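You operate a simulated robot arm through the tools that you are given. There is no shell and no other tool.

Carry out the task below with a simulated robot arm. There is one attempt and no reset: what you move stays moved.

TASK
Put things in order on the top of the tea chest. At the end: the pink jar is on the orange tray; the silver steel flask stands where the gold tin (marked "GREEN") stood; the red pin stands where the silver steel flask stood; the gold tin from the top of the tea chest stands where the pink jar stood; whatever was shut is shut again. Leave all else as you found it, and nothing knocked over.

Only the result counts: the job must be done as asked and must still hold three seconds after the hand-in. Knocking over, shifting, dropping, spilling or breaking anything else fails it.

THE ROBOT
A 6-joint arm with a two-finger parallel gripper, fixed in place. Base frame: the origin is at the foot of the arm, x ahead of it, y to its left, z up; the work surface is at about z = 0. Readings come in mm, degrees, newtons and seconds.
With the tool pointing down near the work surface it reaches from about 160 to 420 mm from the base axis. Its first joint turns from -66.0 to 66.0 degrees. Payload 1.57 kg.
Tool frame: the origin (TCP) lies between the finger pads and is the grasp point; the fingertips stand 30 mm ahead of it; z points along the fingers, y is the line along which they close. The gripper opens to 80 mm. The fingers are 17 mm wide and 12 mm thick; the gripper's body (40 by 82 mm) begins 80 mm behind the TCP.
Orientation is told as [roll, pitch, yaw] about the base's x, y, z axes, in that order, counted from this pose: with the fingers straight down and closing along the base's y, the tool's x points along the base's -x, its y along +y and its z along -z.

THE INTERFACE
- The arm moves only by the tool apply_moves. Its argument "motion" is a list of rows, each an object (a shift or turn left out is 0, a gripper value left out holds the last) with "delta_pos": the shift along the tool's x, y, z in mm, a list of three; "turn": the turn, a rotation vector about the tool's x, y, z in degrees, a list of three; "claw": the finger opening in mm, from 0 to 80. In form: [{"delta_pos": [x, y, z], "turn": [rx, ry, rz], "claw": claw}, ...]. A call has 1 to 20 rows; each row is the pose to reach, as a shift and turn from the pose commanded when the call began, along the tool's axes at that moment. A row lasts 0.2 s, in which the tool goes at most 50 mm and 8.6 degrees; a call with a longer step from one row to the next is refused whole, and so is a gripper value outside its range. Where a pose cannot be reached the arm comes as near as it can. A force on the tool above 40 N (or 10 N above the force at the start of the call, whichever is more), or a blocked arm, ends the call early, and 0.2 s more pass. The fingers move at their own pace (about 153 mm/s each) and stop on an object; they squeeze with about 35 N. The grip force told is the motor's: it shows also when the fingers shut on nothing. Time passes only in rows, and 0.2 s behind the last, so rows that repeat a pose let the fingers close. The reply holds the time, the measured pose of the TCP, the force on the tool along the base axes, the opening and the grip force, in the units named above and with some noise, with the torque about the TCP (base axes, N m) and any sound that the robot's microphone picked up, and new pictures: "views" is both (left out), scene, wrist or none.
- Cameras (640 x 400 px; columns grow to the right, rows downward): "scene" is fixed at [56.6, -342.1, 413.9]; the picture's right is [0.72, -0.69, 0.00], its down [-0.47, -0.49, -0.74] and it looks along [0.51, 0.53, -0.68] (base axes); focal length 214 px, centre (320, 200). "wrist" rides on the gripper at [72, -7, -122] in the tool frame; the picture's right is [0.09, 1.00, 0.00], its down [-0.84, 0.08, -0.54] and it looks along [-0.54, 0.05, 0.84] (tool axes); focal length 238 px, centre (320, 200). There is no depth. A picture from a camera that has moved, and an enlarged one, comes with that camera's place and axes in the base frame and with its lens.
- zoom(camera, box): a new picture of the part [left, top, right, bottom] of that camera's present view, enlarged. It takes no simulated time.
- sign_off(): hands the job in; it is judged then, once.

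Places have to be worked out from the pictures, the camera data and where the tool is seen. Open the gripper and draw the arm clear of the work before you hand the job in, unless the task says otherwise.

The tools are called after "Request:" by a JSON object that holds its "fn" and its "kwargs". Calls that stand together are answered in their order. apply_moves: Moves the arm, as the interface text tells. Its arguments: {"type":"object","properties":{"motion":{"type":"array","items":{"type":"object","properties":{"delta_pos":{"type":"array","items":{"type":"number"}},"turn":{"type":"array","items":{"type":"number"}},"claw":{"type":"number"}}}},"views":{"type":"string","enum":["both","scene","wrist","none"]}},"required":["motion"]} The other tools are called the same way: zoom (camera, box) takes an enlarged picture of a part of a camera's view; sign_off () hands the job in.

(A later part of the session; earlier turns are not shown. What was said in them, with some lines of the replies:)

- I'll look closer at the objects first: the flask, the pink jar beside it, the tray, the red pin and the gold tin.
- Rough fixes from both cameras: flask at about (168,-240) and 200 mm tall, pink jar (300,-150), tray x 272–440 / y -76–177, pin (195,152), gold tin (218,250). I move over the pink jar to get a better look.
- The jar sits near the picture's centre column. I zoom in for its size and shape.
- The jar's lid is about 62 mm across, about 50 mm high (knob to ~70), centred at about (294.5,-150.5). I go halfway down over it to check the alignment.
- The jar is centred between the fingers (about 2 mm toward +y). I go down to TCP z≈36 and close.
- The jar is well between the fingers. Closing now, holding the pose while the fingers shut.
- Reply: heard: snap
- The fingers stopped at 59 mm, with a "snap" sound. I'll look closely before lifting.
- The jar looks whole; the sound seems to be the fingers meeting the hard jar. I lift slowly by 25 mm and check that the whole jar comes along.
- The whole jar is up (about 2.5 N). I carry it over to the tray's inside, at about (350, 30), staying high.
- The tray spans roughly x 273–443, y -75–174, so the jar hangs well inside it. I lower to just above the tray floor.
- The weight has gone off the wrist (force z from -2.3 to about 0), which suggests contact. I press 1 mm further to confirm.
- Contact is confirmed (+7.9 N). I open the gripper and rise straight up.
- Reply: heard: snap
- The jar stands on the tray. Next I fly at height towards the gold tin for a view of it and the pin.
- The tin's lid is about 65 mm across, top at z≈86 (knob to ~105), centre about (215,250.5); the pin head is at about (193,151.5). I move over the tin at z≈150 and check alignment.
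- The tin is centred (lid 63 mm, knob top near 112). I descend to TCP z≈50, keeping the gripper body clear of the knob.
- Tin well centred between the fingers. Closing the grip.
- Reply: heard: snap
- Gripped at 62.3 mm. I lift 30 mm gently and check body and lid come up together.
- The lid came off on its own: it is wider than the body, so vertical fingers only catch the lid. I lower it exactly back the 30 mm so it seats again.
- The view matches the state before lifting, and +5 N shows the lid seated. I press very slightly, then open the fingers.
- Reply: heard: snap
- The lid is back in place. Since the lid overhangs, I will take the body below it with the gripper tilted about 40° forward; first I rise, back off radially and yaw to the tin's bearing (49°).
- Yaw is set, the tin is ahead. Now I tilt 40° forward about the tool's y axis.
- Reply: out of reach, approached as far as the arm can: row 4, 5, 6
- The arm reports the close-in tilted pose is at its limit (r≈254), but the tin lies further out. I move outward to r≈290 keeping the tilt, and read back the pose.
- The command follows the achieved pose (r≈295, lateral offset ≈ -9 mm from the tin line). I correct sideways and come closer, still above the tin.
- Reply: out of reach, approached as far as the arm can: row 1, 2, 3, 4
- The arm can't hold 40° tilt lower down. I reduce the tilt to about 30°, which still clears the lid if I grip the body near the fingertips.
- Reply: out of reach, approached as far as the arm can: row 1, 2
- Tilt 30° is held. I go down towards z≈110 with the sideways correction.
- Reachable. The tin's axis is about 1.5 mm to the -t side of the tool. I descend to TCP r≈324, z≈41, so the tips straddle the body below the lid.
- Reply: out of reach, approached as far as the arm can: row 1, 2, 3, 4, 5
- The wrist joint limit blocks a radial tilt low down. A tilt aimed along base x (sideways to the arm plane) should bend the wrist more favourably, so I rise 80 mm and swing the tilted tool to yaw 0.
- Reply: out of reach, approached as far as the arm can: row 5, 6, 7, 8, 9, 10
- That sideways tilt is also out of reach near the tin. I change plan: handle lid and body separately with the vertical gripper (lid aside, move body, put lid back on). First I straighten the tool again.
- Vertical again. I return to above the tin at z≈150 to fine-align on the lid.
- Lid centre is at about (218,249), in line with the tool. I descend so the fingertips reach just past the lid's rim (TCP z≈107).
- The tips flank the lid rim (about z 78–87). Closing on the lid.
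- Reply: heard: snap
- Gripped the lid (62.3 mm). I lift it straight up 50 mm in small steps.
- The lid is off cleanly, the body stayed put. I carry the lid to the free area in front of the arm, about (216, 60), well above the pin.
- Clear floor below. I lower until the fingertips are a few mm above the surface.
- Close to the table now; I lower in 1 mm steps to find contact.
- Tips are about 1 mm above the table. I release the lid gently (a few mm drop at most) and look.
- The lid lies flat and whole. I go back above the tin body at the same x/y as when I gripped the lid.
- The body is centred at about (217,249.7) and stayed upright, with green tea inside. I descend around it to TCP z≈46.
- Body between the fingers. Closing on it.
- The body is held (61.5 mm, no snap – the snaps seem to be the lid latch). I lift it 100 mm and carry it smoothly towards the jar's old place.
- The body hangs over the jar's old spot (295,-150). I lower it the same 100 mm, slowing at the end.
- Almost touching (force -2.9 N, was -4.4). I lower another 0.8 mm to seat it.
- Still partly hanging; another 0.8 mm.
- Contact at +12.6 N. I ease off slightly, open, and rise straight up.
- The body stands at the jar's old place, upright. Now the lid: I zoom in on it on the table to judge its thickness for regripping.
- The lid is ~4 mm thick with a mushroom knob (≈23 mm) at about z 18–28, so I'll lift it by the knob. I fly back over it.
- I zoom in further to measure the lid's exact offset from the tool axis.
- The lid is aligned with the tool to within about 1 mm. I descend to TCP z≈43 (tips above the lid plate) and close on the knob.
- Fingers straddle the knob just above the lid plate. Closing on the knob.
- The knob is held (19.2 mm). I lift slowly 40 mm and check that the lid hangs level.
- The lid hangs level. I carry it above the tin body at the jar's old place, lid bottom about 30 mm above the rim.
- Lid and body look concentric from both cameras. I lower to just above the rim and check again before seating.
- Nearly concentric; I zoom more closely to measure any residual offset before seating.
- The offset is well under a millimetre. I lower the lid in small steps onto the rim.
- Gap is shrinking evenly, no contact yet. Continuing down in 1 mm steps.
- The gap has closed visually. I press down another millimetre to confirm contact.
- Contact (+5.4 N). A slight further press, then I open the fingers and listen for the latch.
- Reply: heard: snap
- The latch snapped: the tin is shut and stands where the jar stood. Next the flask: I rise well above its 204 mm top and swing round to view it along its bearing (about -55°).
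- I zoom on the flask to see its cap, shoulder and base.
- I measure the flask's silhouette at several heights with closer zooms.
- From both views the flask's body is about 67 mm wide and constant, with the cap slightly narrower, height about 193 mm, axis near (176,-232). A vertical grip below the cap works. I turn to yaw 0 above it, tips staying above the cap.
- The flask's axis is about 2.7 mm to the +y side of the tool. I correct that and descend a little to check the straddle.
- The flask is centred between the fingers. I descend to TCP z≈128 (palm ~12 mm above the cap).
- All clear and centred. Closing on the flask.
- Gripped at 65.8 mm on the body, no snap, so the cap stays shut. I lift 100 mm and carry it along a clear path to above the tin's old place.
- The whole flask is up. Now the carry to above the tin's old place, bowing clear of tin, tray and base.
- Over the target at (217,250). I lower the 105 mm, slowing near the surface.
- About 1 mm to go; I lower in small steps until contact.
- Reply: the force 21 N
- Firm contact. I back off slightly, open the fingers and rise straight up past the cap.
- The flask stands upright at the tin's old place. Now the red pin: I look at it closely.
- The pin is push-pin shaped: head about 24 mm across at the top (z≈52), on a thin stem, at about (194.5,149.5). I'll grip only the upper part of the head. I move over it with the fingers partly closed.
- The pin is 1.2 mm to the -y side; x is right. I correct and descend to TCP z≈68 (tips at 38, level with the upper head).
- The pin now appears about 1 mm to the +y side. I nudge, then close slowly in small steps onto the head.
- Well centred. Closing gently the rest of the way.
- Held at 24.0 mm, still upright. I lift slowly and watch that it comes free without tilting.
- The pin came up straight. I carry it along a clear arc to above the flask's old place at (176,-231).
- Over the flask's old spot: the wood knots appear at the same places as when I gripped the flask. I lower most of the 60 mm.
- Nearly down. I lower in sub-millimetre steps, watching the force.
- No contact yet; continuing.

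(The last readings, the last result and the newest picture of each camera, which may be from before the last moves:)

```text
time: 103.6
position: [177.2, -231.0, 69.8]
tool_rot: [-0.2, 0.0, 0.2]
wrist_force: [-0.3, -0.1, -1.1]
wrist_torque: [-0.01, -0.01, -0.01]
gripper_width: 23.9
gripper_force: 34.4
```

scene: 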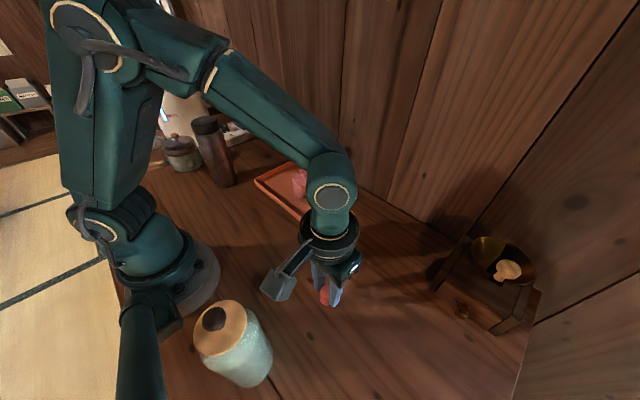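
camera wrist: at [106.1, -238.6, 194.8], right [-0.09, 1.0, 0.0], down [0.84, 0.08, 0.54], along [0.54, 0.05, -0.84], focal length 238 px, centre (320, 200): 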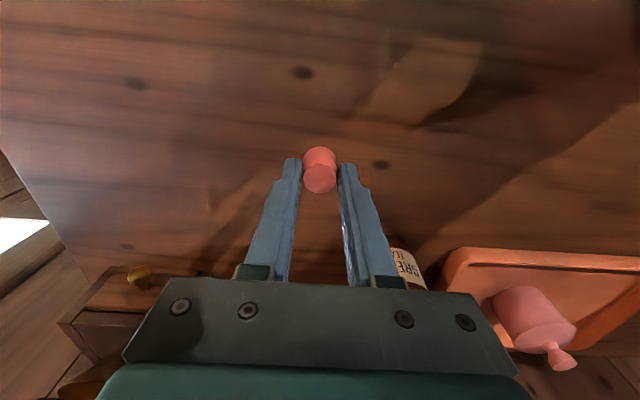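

Still hanging; further small steps.

Request:
{"fn": "apply_moves", "kwargs": {"motion": [{"delta_pos": [0, 0, 0.6]}, {"delta_pos": [0, 0, 0.6]}], "views": "none"}}

```text
time: 104.2
position: [176.7, -231.3, 68.5]
tool_rot: [-0.1, 0.1, 0.1]
wrist_force: [0.3, -0.2, 0.0]
wrist_torque: [0.0, 0.0, -0.01]
gripper_width: 24.3
gripper_force: 35.4
```

Request:
{"fn": "apply_moves", "kwargs": {"motion": [{"delta_pos": [0, 0, 0.6]}, {"delta_pos": [0, 0, 0.6]}], "views": "both"}}

Request:
{"fn": "zoom", "kwargs": {"camera": "wrist", "box": [270, 120, 370, 210]}}

Request:
{"fn": "zoom", "kwargs": {"camera": "scene", "box": [300, 260, 370, 320]}}

```text
time: 104.8
position: [176.5, -232.3, 69.1]
tool_rot: [-0.2, -0.1, 0.1]
wrist_force: [-1.8, 3.2, 16.6]
wrist_torque: [0.18, 0.13, -0.04]
gripper_width: 23.6
gripper_force: 34.5
camera wrist: at [105.3, -238.9, 191.0], right [-0.09, 1.0, 0.0], down [0.84, 0.08, 0.54], along [0.54, 0.05, -0.84], focal length 238 px, centre (320, 200)
```

scene: 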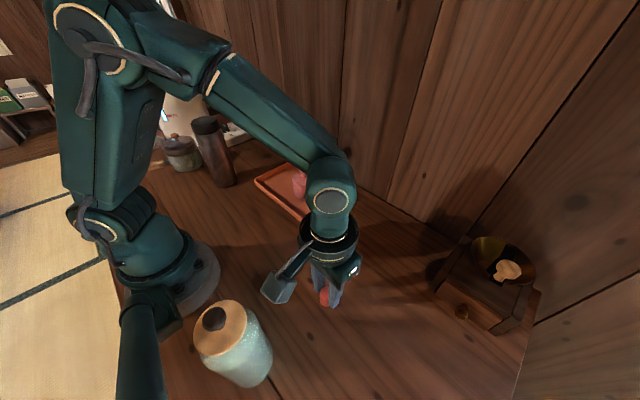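
wrist: 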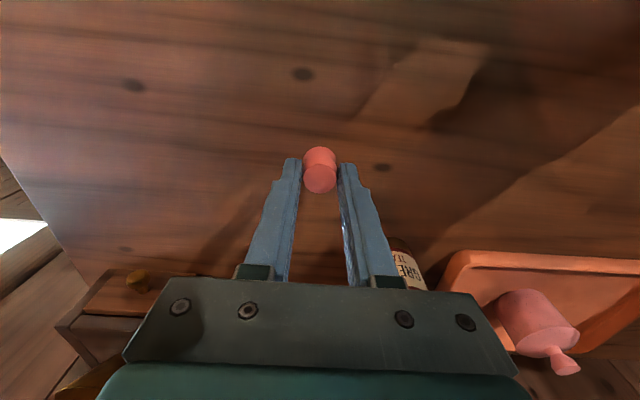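

```text
4.44 times, centred on (320, 165) of wrist
camera zoom: at [105.3, -238.9, 191.0], right [-0.09, 1.0, 0.0], down [0.84, 0.08, 0.54], along [0.54, 0.05, -0.84], focal length 1059 px, centre (320, 356)
```

zoom: 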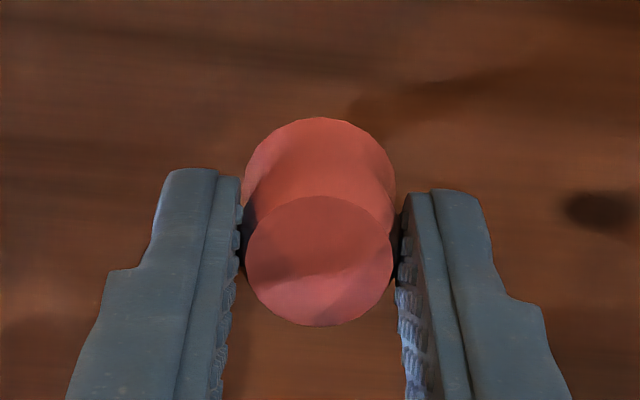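

```text
6.67 times, centred on (335, 290) of scene
camera zoom: at [56.5, -342.1, 413.9], right [0.72, -0.69, 0.0], down [-0.47, -0.49, -0.74], along [0.51, 0.53, -0.68], focal length 1430 px, centre (220, -400)
```

zoom: 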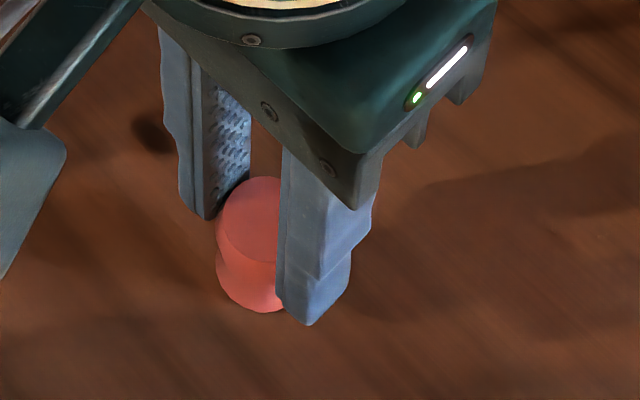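

Contact (+16.6 N). I ease the pressure, then open the fingers gradually so the pin stays standing.

Request:
{"fn": "apply_moves", "kwargs": {"motion": [{"delta_pos": [0, 0, -0.3]}, {"delta_pos": [0, 0, -0.6]}, {"delta_pos": [0, 0, -0.6]}], "views": "none"}}

```text
time: 105.6
position: [175.7, -231.7, 68.1]
tool_rot: [0.0, 0.0, 0.0]
wrist_force: [-0.4, -0.2, -0.4]
wrist_torque: [-0.02, -0.01, 0.0]
gripper_width: 23.7
gripper_force: 34.5
```

Force is back near zero, the stem just touching. Opening gradually now.

Request:
{"fn": "apply_moves", "kwargs": {"motion": [{"delta_pos": [0, 0, 0.2], "claw": 24}, {"delta_pos": [0, 0, 0.2], "claw": 24.5}, {"delta_pos": [0, 0, 0.2], "claw": 25}, {"delta_pos": [0, 0, 0.2], "claw": 26}, {"delta_pos": [0, 0, 0.2], "claw": 28}, {"delta_pos": [0, 0, 0.2], "claw": 32}, {"delta_pos": [0, 0, 0.2], "claw": 40}, {"delta_pos": [0, 0, 0.2], "claw": 46}, {"delta_pos": [0, 0, 0.2], "claw": 46}]}}

Request:
{"fn": "zoom", "kwargs": {"camera": "wrist", "box": [270, 120, 370, 210]}}

Request:
{"fn": "zoom", "kwargs": {"camera": "scene", "box": [300, 260, 370, 320]}}

```text
time: 107.6
position: [176.2, -231.9, 68.6]
tool_rot: [-0.1, -0.1, 0.1]
wrist_force: [0.1, 0.0, -0.3]
wrist_torque: [0.01, -0.01, 0.01]
gripper_width: 46.0
gripper_force: 0.1
camera wrist: at [105.0, -238.7, 190.5], right [-0.09, 1.0, 0.0], down [0.84, 0.08, 0.54], along [0.54, 0.05, -0.84], focal length 238 px, centre (320, 200)
```

scene: 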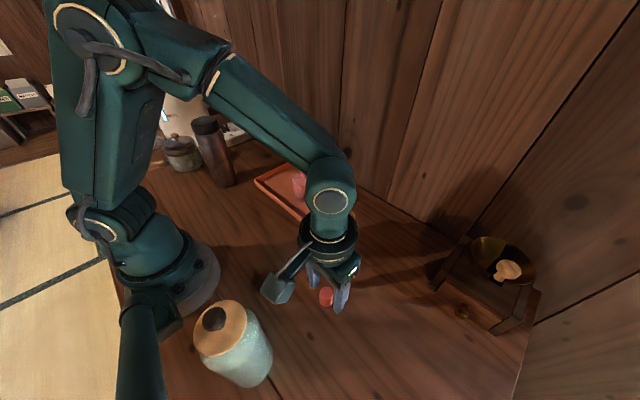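
wrist: 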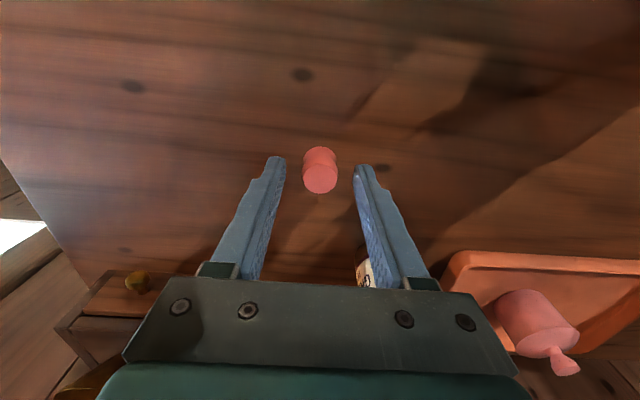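

```text
4.44 times, centred on (320, 165) of wrist
camera zoom: at [105.0, -238.7, 190.5], right [-0.09, 1.0, 0.0], down [0.84, 0.08, 0.54], along [0.54, 0.05, -0.84], focal length 1059 px, centre (320, 356)
```

zoom: 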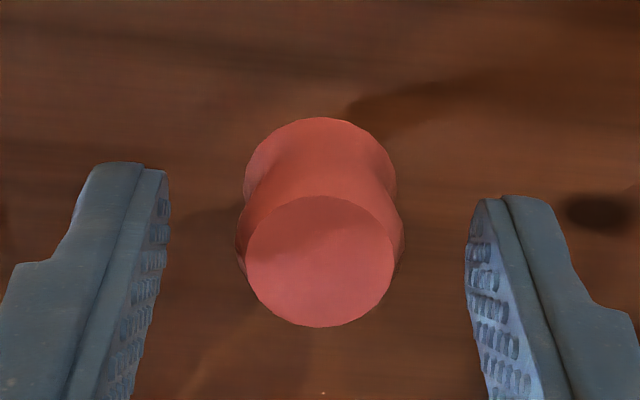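

```text
6.67 times, centred on (335, 290) of scene
camera zoom: at [56.6, -342.1, 413.9], right [0.72, -0.69, 0.0], down [-0.47, -0.49, -0.74], along [0.51, 0.53, -0.68], focal length 1430 px, centre (220, -400)
```

zoom: 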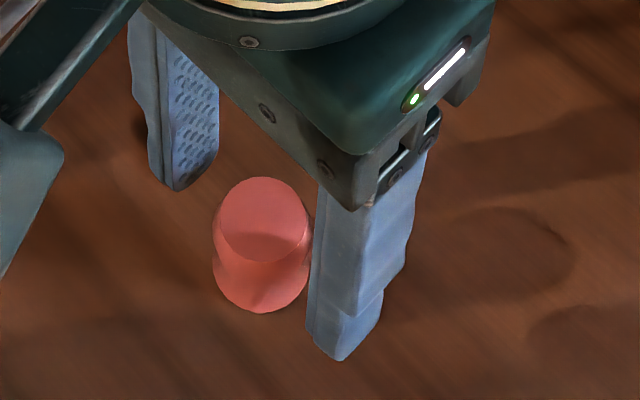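

The pin stands on its own between the open fingers. I rise straight up well clear and look over everything.

Request:
{"fn": "apply_moves", "kwargs": {"motion": [{"delta_pos": [0, 0, -10]}, {"delta_pos": [0, 0, -30]}, {"delta_pos": [0, 0, -65]}, {"delta_pos": [0, 0, -105]}, {"delta_pos": [0, 0, -145]}, {"delta_pos": [0, 0, -180]}, {"delta_pos": [0, 0, -180]}]}}

Request:
{"fn": "zoom", "kwargs": {"camera": "scene", "box": [290, 200, 380, 320]}}

Request:
{"fn": "zoom", "kwargs": {"camera": "wrist", "box": [240, 60, 400, 200]}}

```text
time: 109.2
position: [175.7, -230.6, 249.6]
tool_rot: [-0.1, 0.0, 0.1]
wrist_force: [0.7, -0.6, 0.0]
wrist_torque: [0.0, -0.01, -0.02]
gripper_width: 46.2
gripper_force: 0.1
camera wrist: at [104.8, -238.3, 372.3], right [-0.09, 1.0, 0.0], down [0.84, 0.08, 0.54], along [0.54, 0.05, -0.84], focal length 238 px, centre (320, 200)
```

scene: 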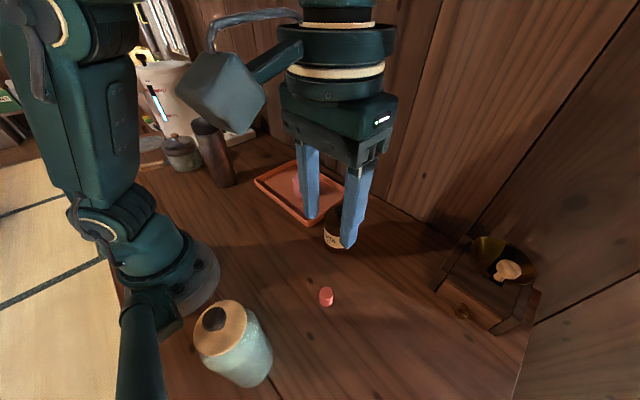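
wrist: 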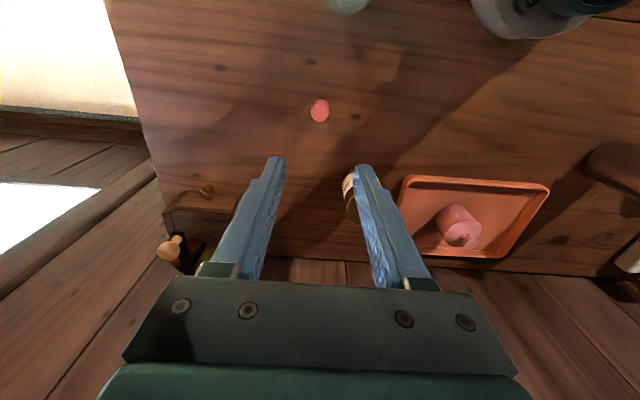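

```text
3.33 times, centred on (335, 260) of scene
camera zoom: at [56.6, -342.1, 413.9], right [0.72, -0.69, 0.0], down [-0.47, -0.49, -0.74], along [0.51, 0.53, -0.68], focal length 715 px, centre (270, 0)
```

zoom: 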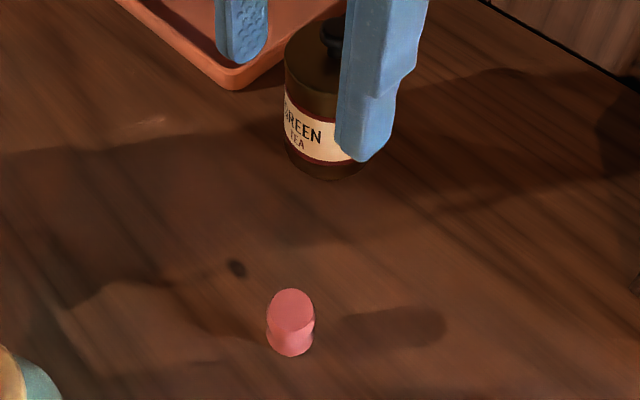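

```text
2.86 times, centred on (320, 130) of wrist
camera zoom: at [104.8, -238.3, 372.3], right [-0.09, 1.0, 0.0], down [0.84, 0.08, 0.54], along [0.54, 0.05, -0.84], focal length 681 px, centre (320, 400)
```

zoom: 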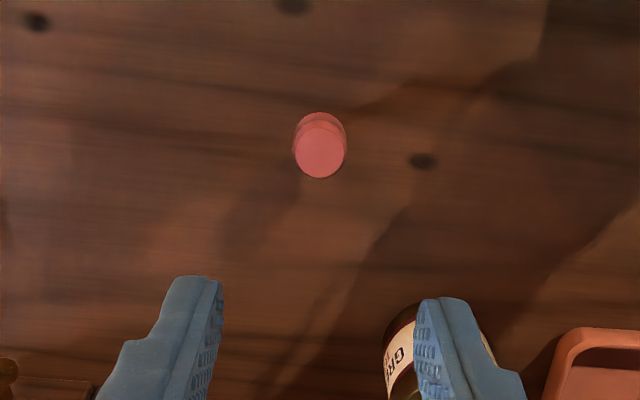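

The pin stands upright at the flask's old spot. I open the gripper fully and draw the arm back to its starting pose, clear of everything.

Request:
{"fn": "apply_moves", "kwargs": {"motion": [{"delta_pos": [-6, 20, -15], "claw": 60}, {"delta_pos": [-14, 55, -25], "claw": 80}, {"delta_pos": [-24, 95, -25], "claw": 80}, {"delta_pos": [-32, 125, -25], "claw": 80}, {"delta_pos": [-36, 142, -25], "claw": 80}, {"delta_pos": [-36, 142, -25], "claw": 80}]}}

Request:
{"fn": "zoom", "kwargs": {"camera": "scene", "box": [100, 100, 360, 260]}}

Request:
{"fn": "zoom", "kwargs": {"camera": "scene", "box": [180, 200, 560, 400]}}

Request:
{"fn": "zoom", "kwargs": {"camera": "wrist", "box": [0, 0, 640, 280]}}

```text
time: 110.6
position: [211.5, -88.2, 273.6]
tool_rot: [-0.1, 0.0, -0.2]
wrist_force: [0.1, -0.8, -0.9]
wrist_torque: [-0.01, 0.0, 0.0]
gripper_width: 80.3
gripper_force: 0.2
camera wrist: at [141.3, -95.8, 395.3], right [-0.09, 1.0, 0.0], down [0.84, 0.08, 0.54], along [0.54, 0.05, -0.84], focal length 238 px, centre (320, 200)
```

scene: 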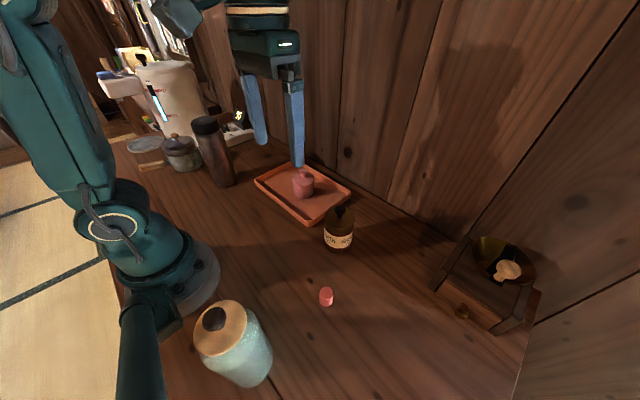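
wrist: 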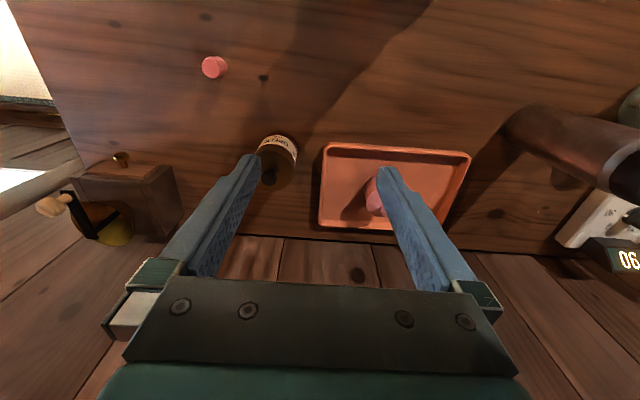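

```text
2.46 times, centred on (230, 180) of scene
camera zoom: at [56.6, -342.1, 413.9], right [0.72, -0.69, 0.0], down [-0.47, -0.49, -0.74], along [0.51, 0.53, -0.68], focal length 528 px, centre (542, 249)
```

zoom: 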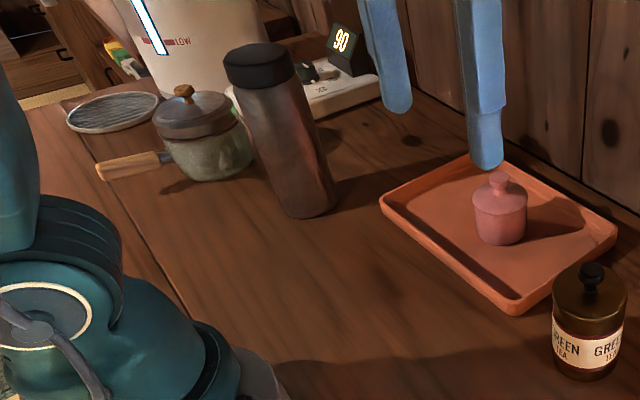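

```text
1.68 times, centred on (370, 300) of scene
camera zoom: at [56.6, -342.1, 413.9], right [0.72, -0.69, 0.0], down [-0.47, -0.49, -0.74], along [0.51, 0.53, -0.68], focal length 361 px, centre (236, 32)
```

zoom: 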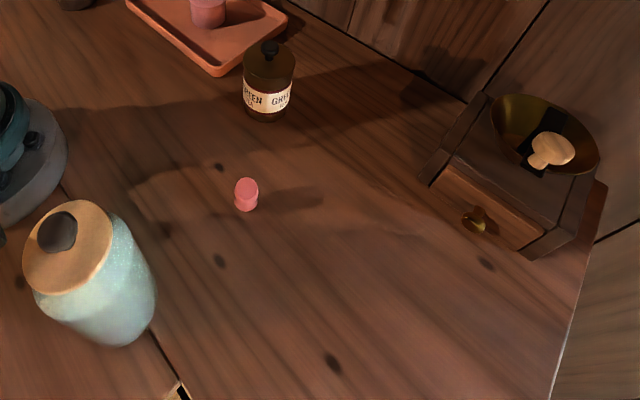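

```text
1.00 times, centred on (320, 140) of wrist (not enlarged: the box is as wide or as high as the picture)
camera zoom: at [141.3, -95.8, 395.3], right [-0.09, 1.0, 0.0], down [0.84, 0.08, 0.54], along [0.54, 0.05, -0.84], focal length 238 px, centre (320, 260)
```

zoom: 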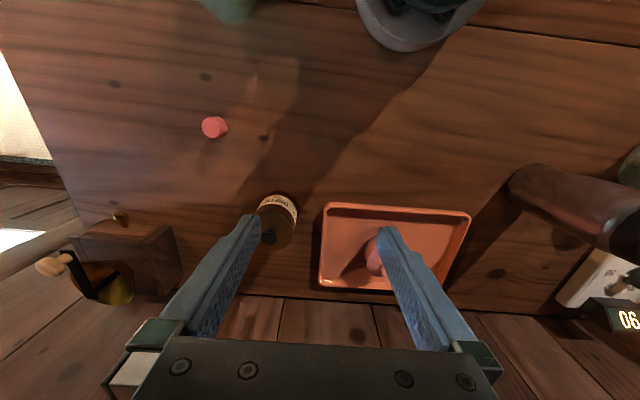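

Everything looks as asked. One last close look at the jar and tin lids before handing in.

Request:
{"fn": "zoom", "kwargs": {"camera": "scene", "box": [285, 160, 365, 260]}}

Request:
{"fn": "zoom", "kwargs": {"camera": "scene", "box": [185, 110, 245, 195]}}

```text
4.00 times, centred on (325, 210) of scene
camera zoom: at [56.6, -342.1, 413.9], right [0.72, -0.69, 0.0], down [-0.47, -0.49, -0.74], along [0.51, 0.53, -0.68], focal length 858 px, centre (300, 160)
```

zoom: 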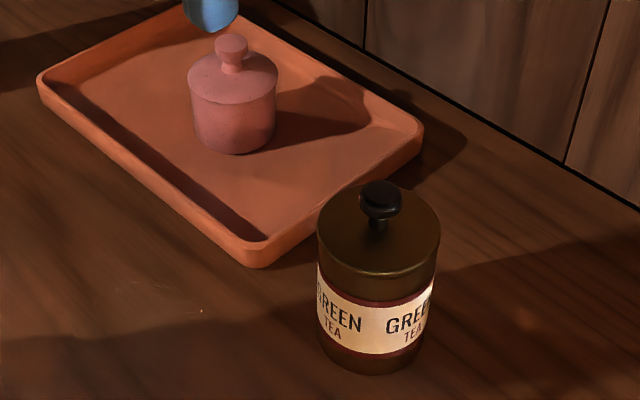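

```text
4.71 times, centred on (215, 152) of scene
camera zoom: at [56.6, -342.1, 413.9], right [0.72, -0.69, 0.0], down [-0.47, -0.49, -0.74], along [0.51, 0.53, -0.68], focal length 1009 px, centre (814, 424)
```

zoom: 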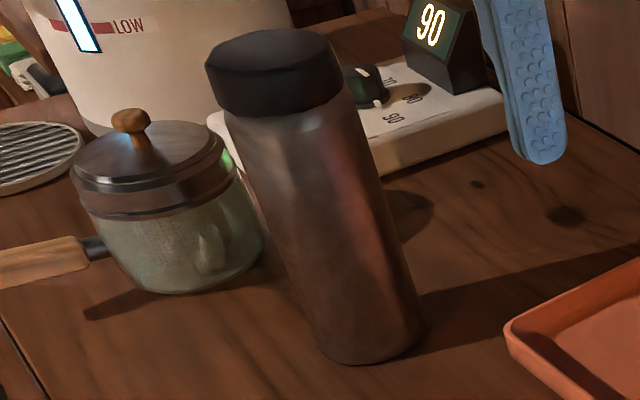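

The jar is shut on the tray and the tin is shut at the jar's old place. The flask stands where the tin was and the pin where the flask was. The gripper is open and clear, so I hand in.

Request:
{"fn": "sign_off", "kwargs": {}}

```text
The job is handed in.
```

I finished the rearrangement and handed it in. All four items are where you asked, and the last camera views showed everything upright and closed. I don't have the judging result.

- **Pink jar:** it stands on the orange tray, at about (352, 36), with its lid on.
- **Gold tin:** it stands where the jar stood, at about (294, -151), with its lid on. The lid lifted off on the first grip because it is wider than the body. I put the lid on the table, moved the body, and refitted it; I heard a snap when I let go.
- **Steel flask:** it stands where the tin stood, at about (217, 250). I gripped it by the body, so the cap was not disturbed.
- **Red pin:** it stands where the flask stood, at about (176, -231).

I estimate each placement is within a few millimetres of the original spot, judging from the camera views. Nothing else looked moved compared with the first pictures. The gripper is open and the arm is back at its starting pose.
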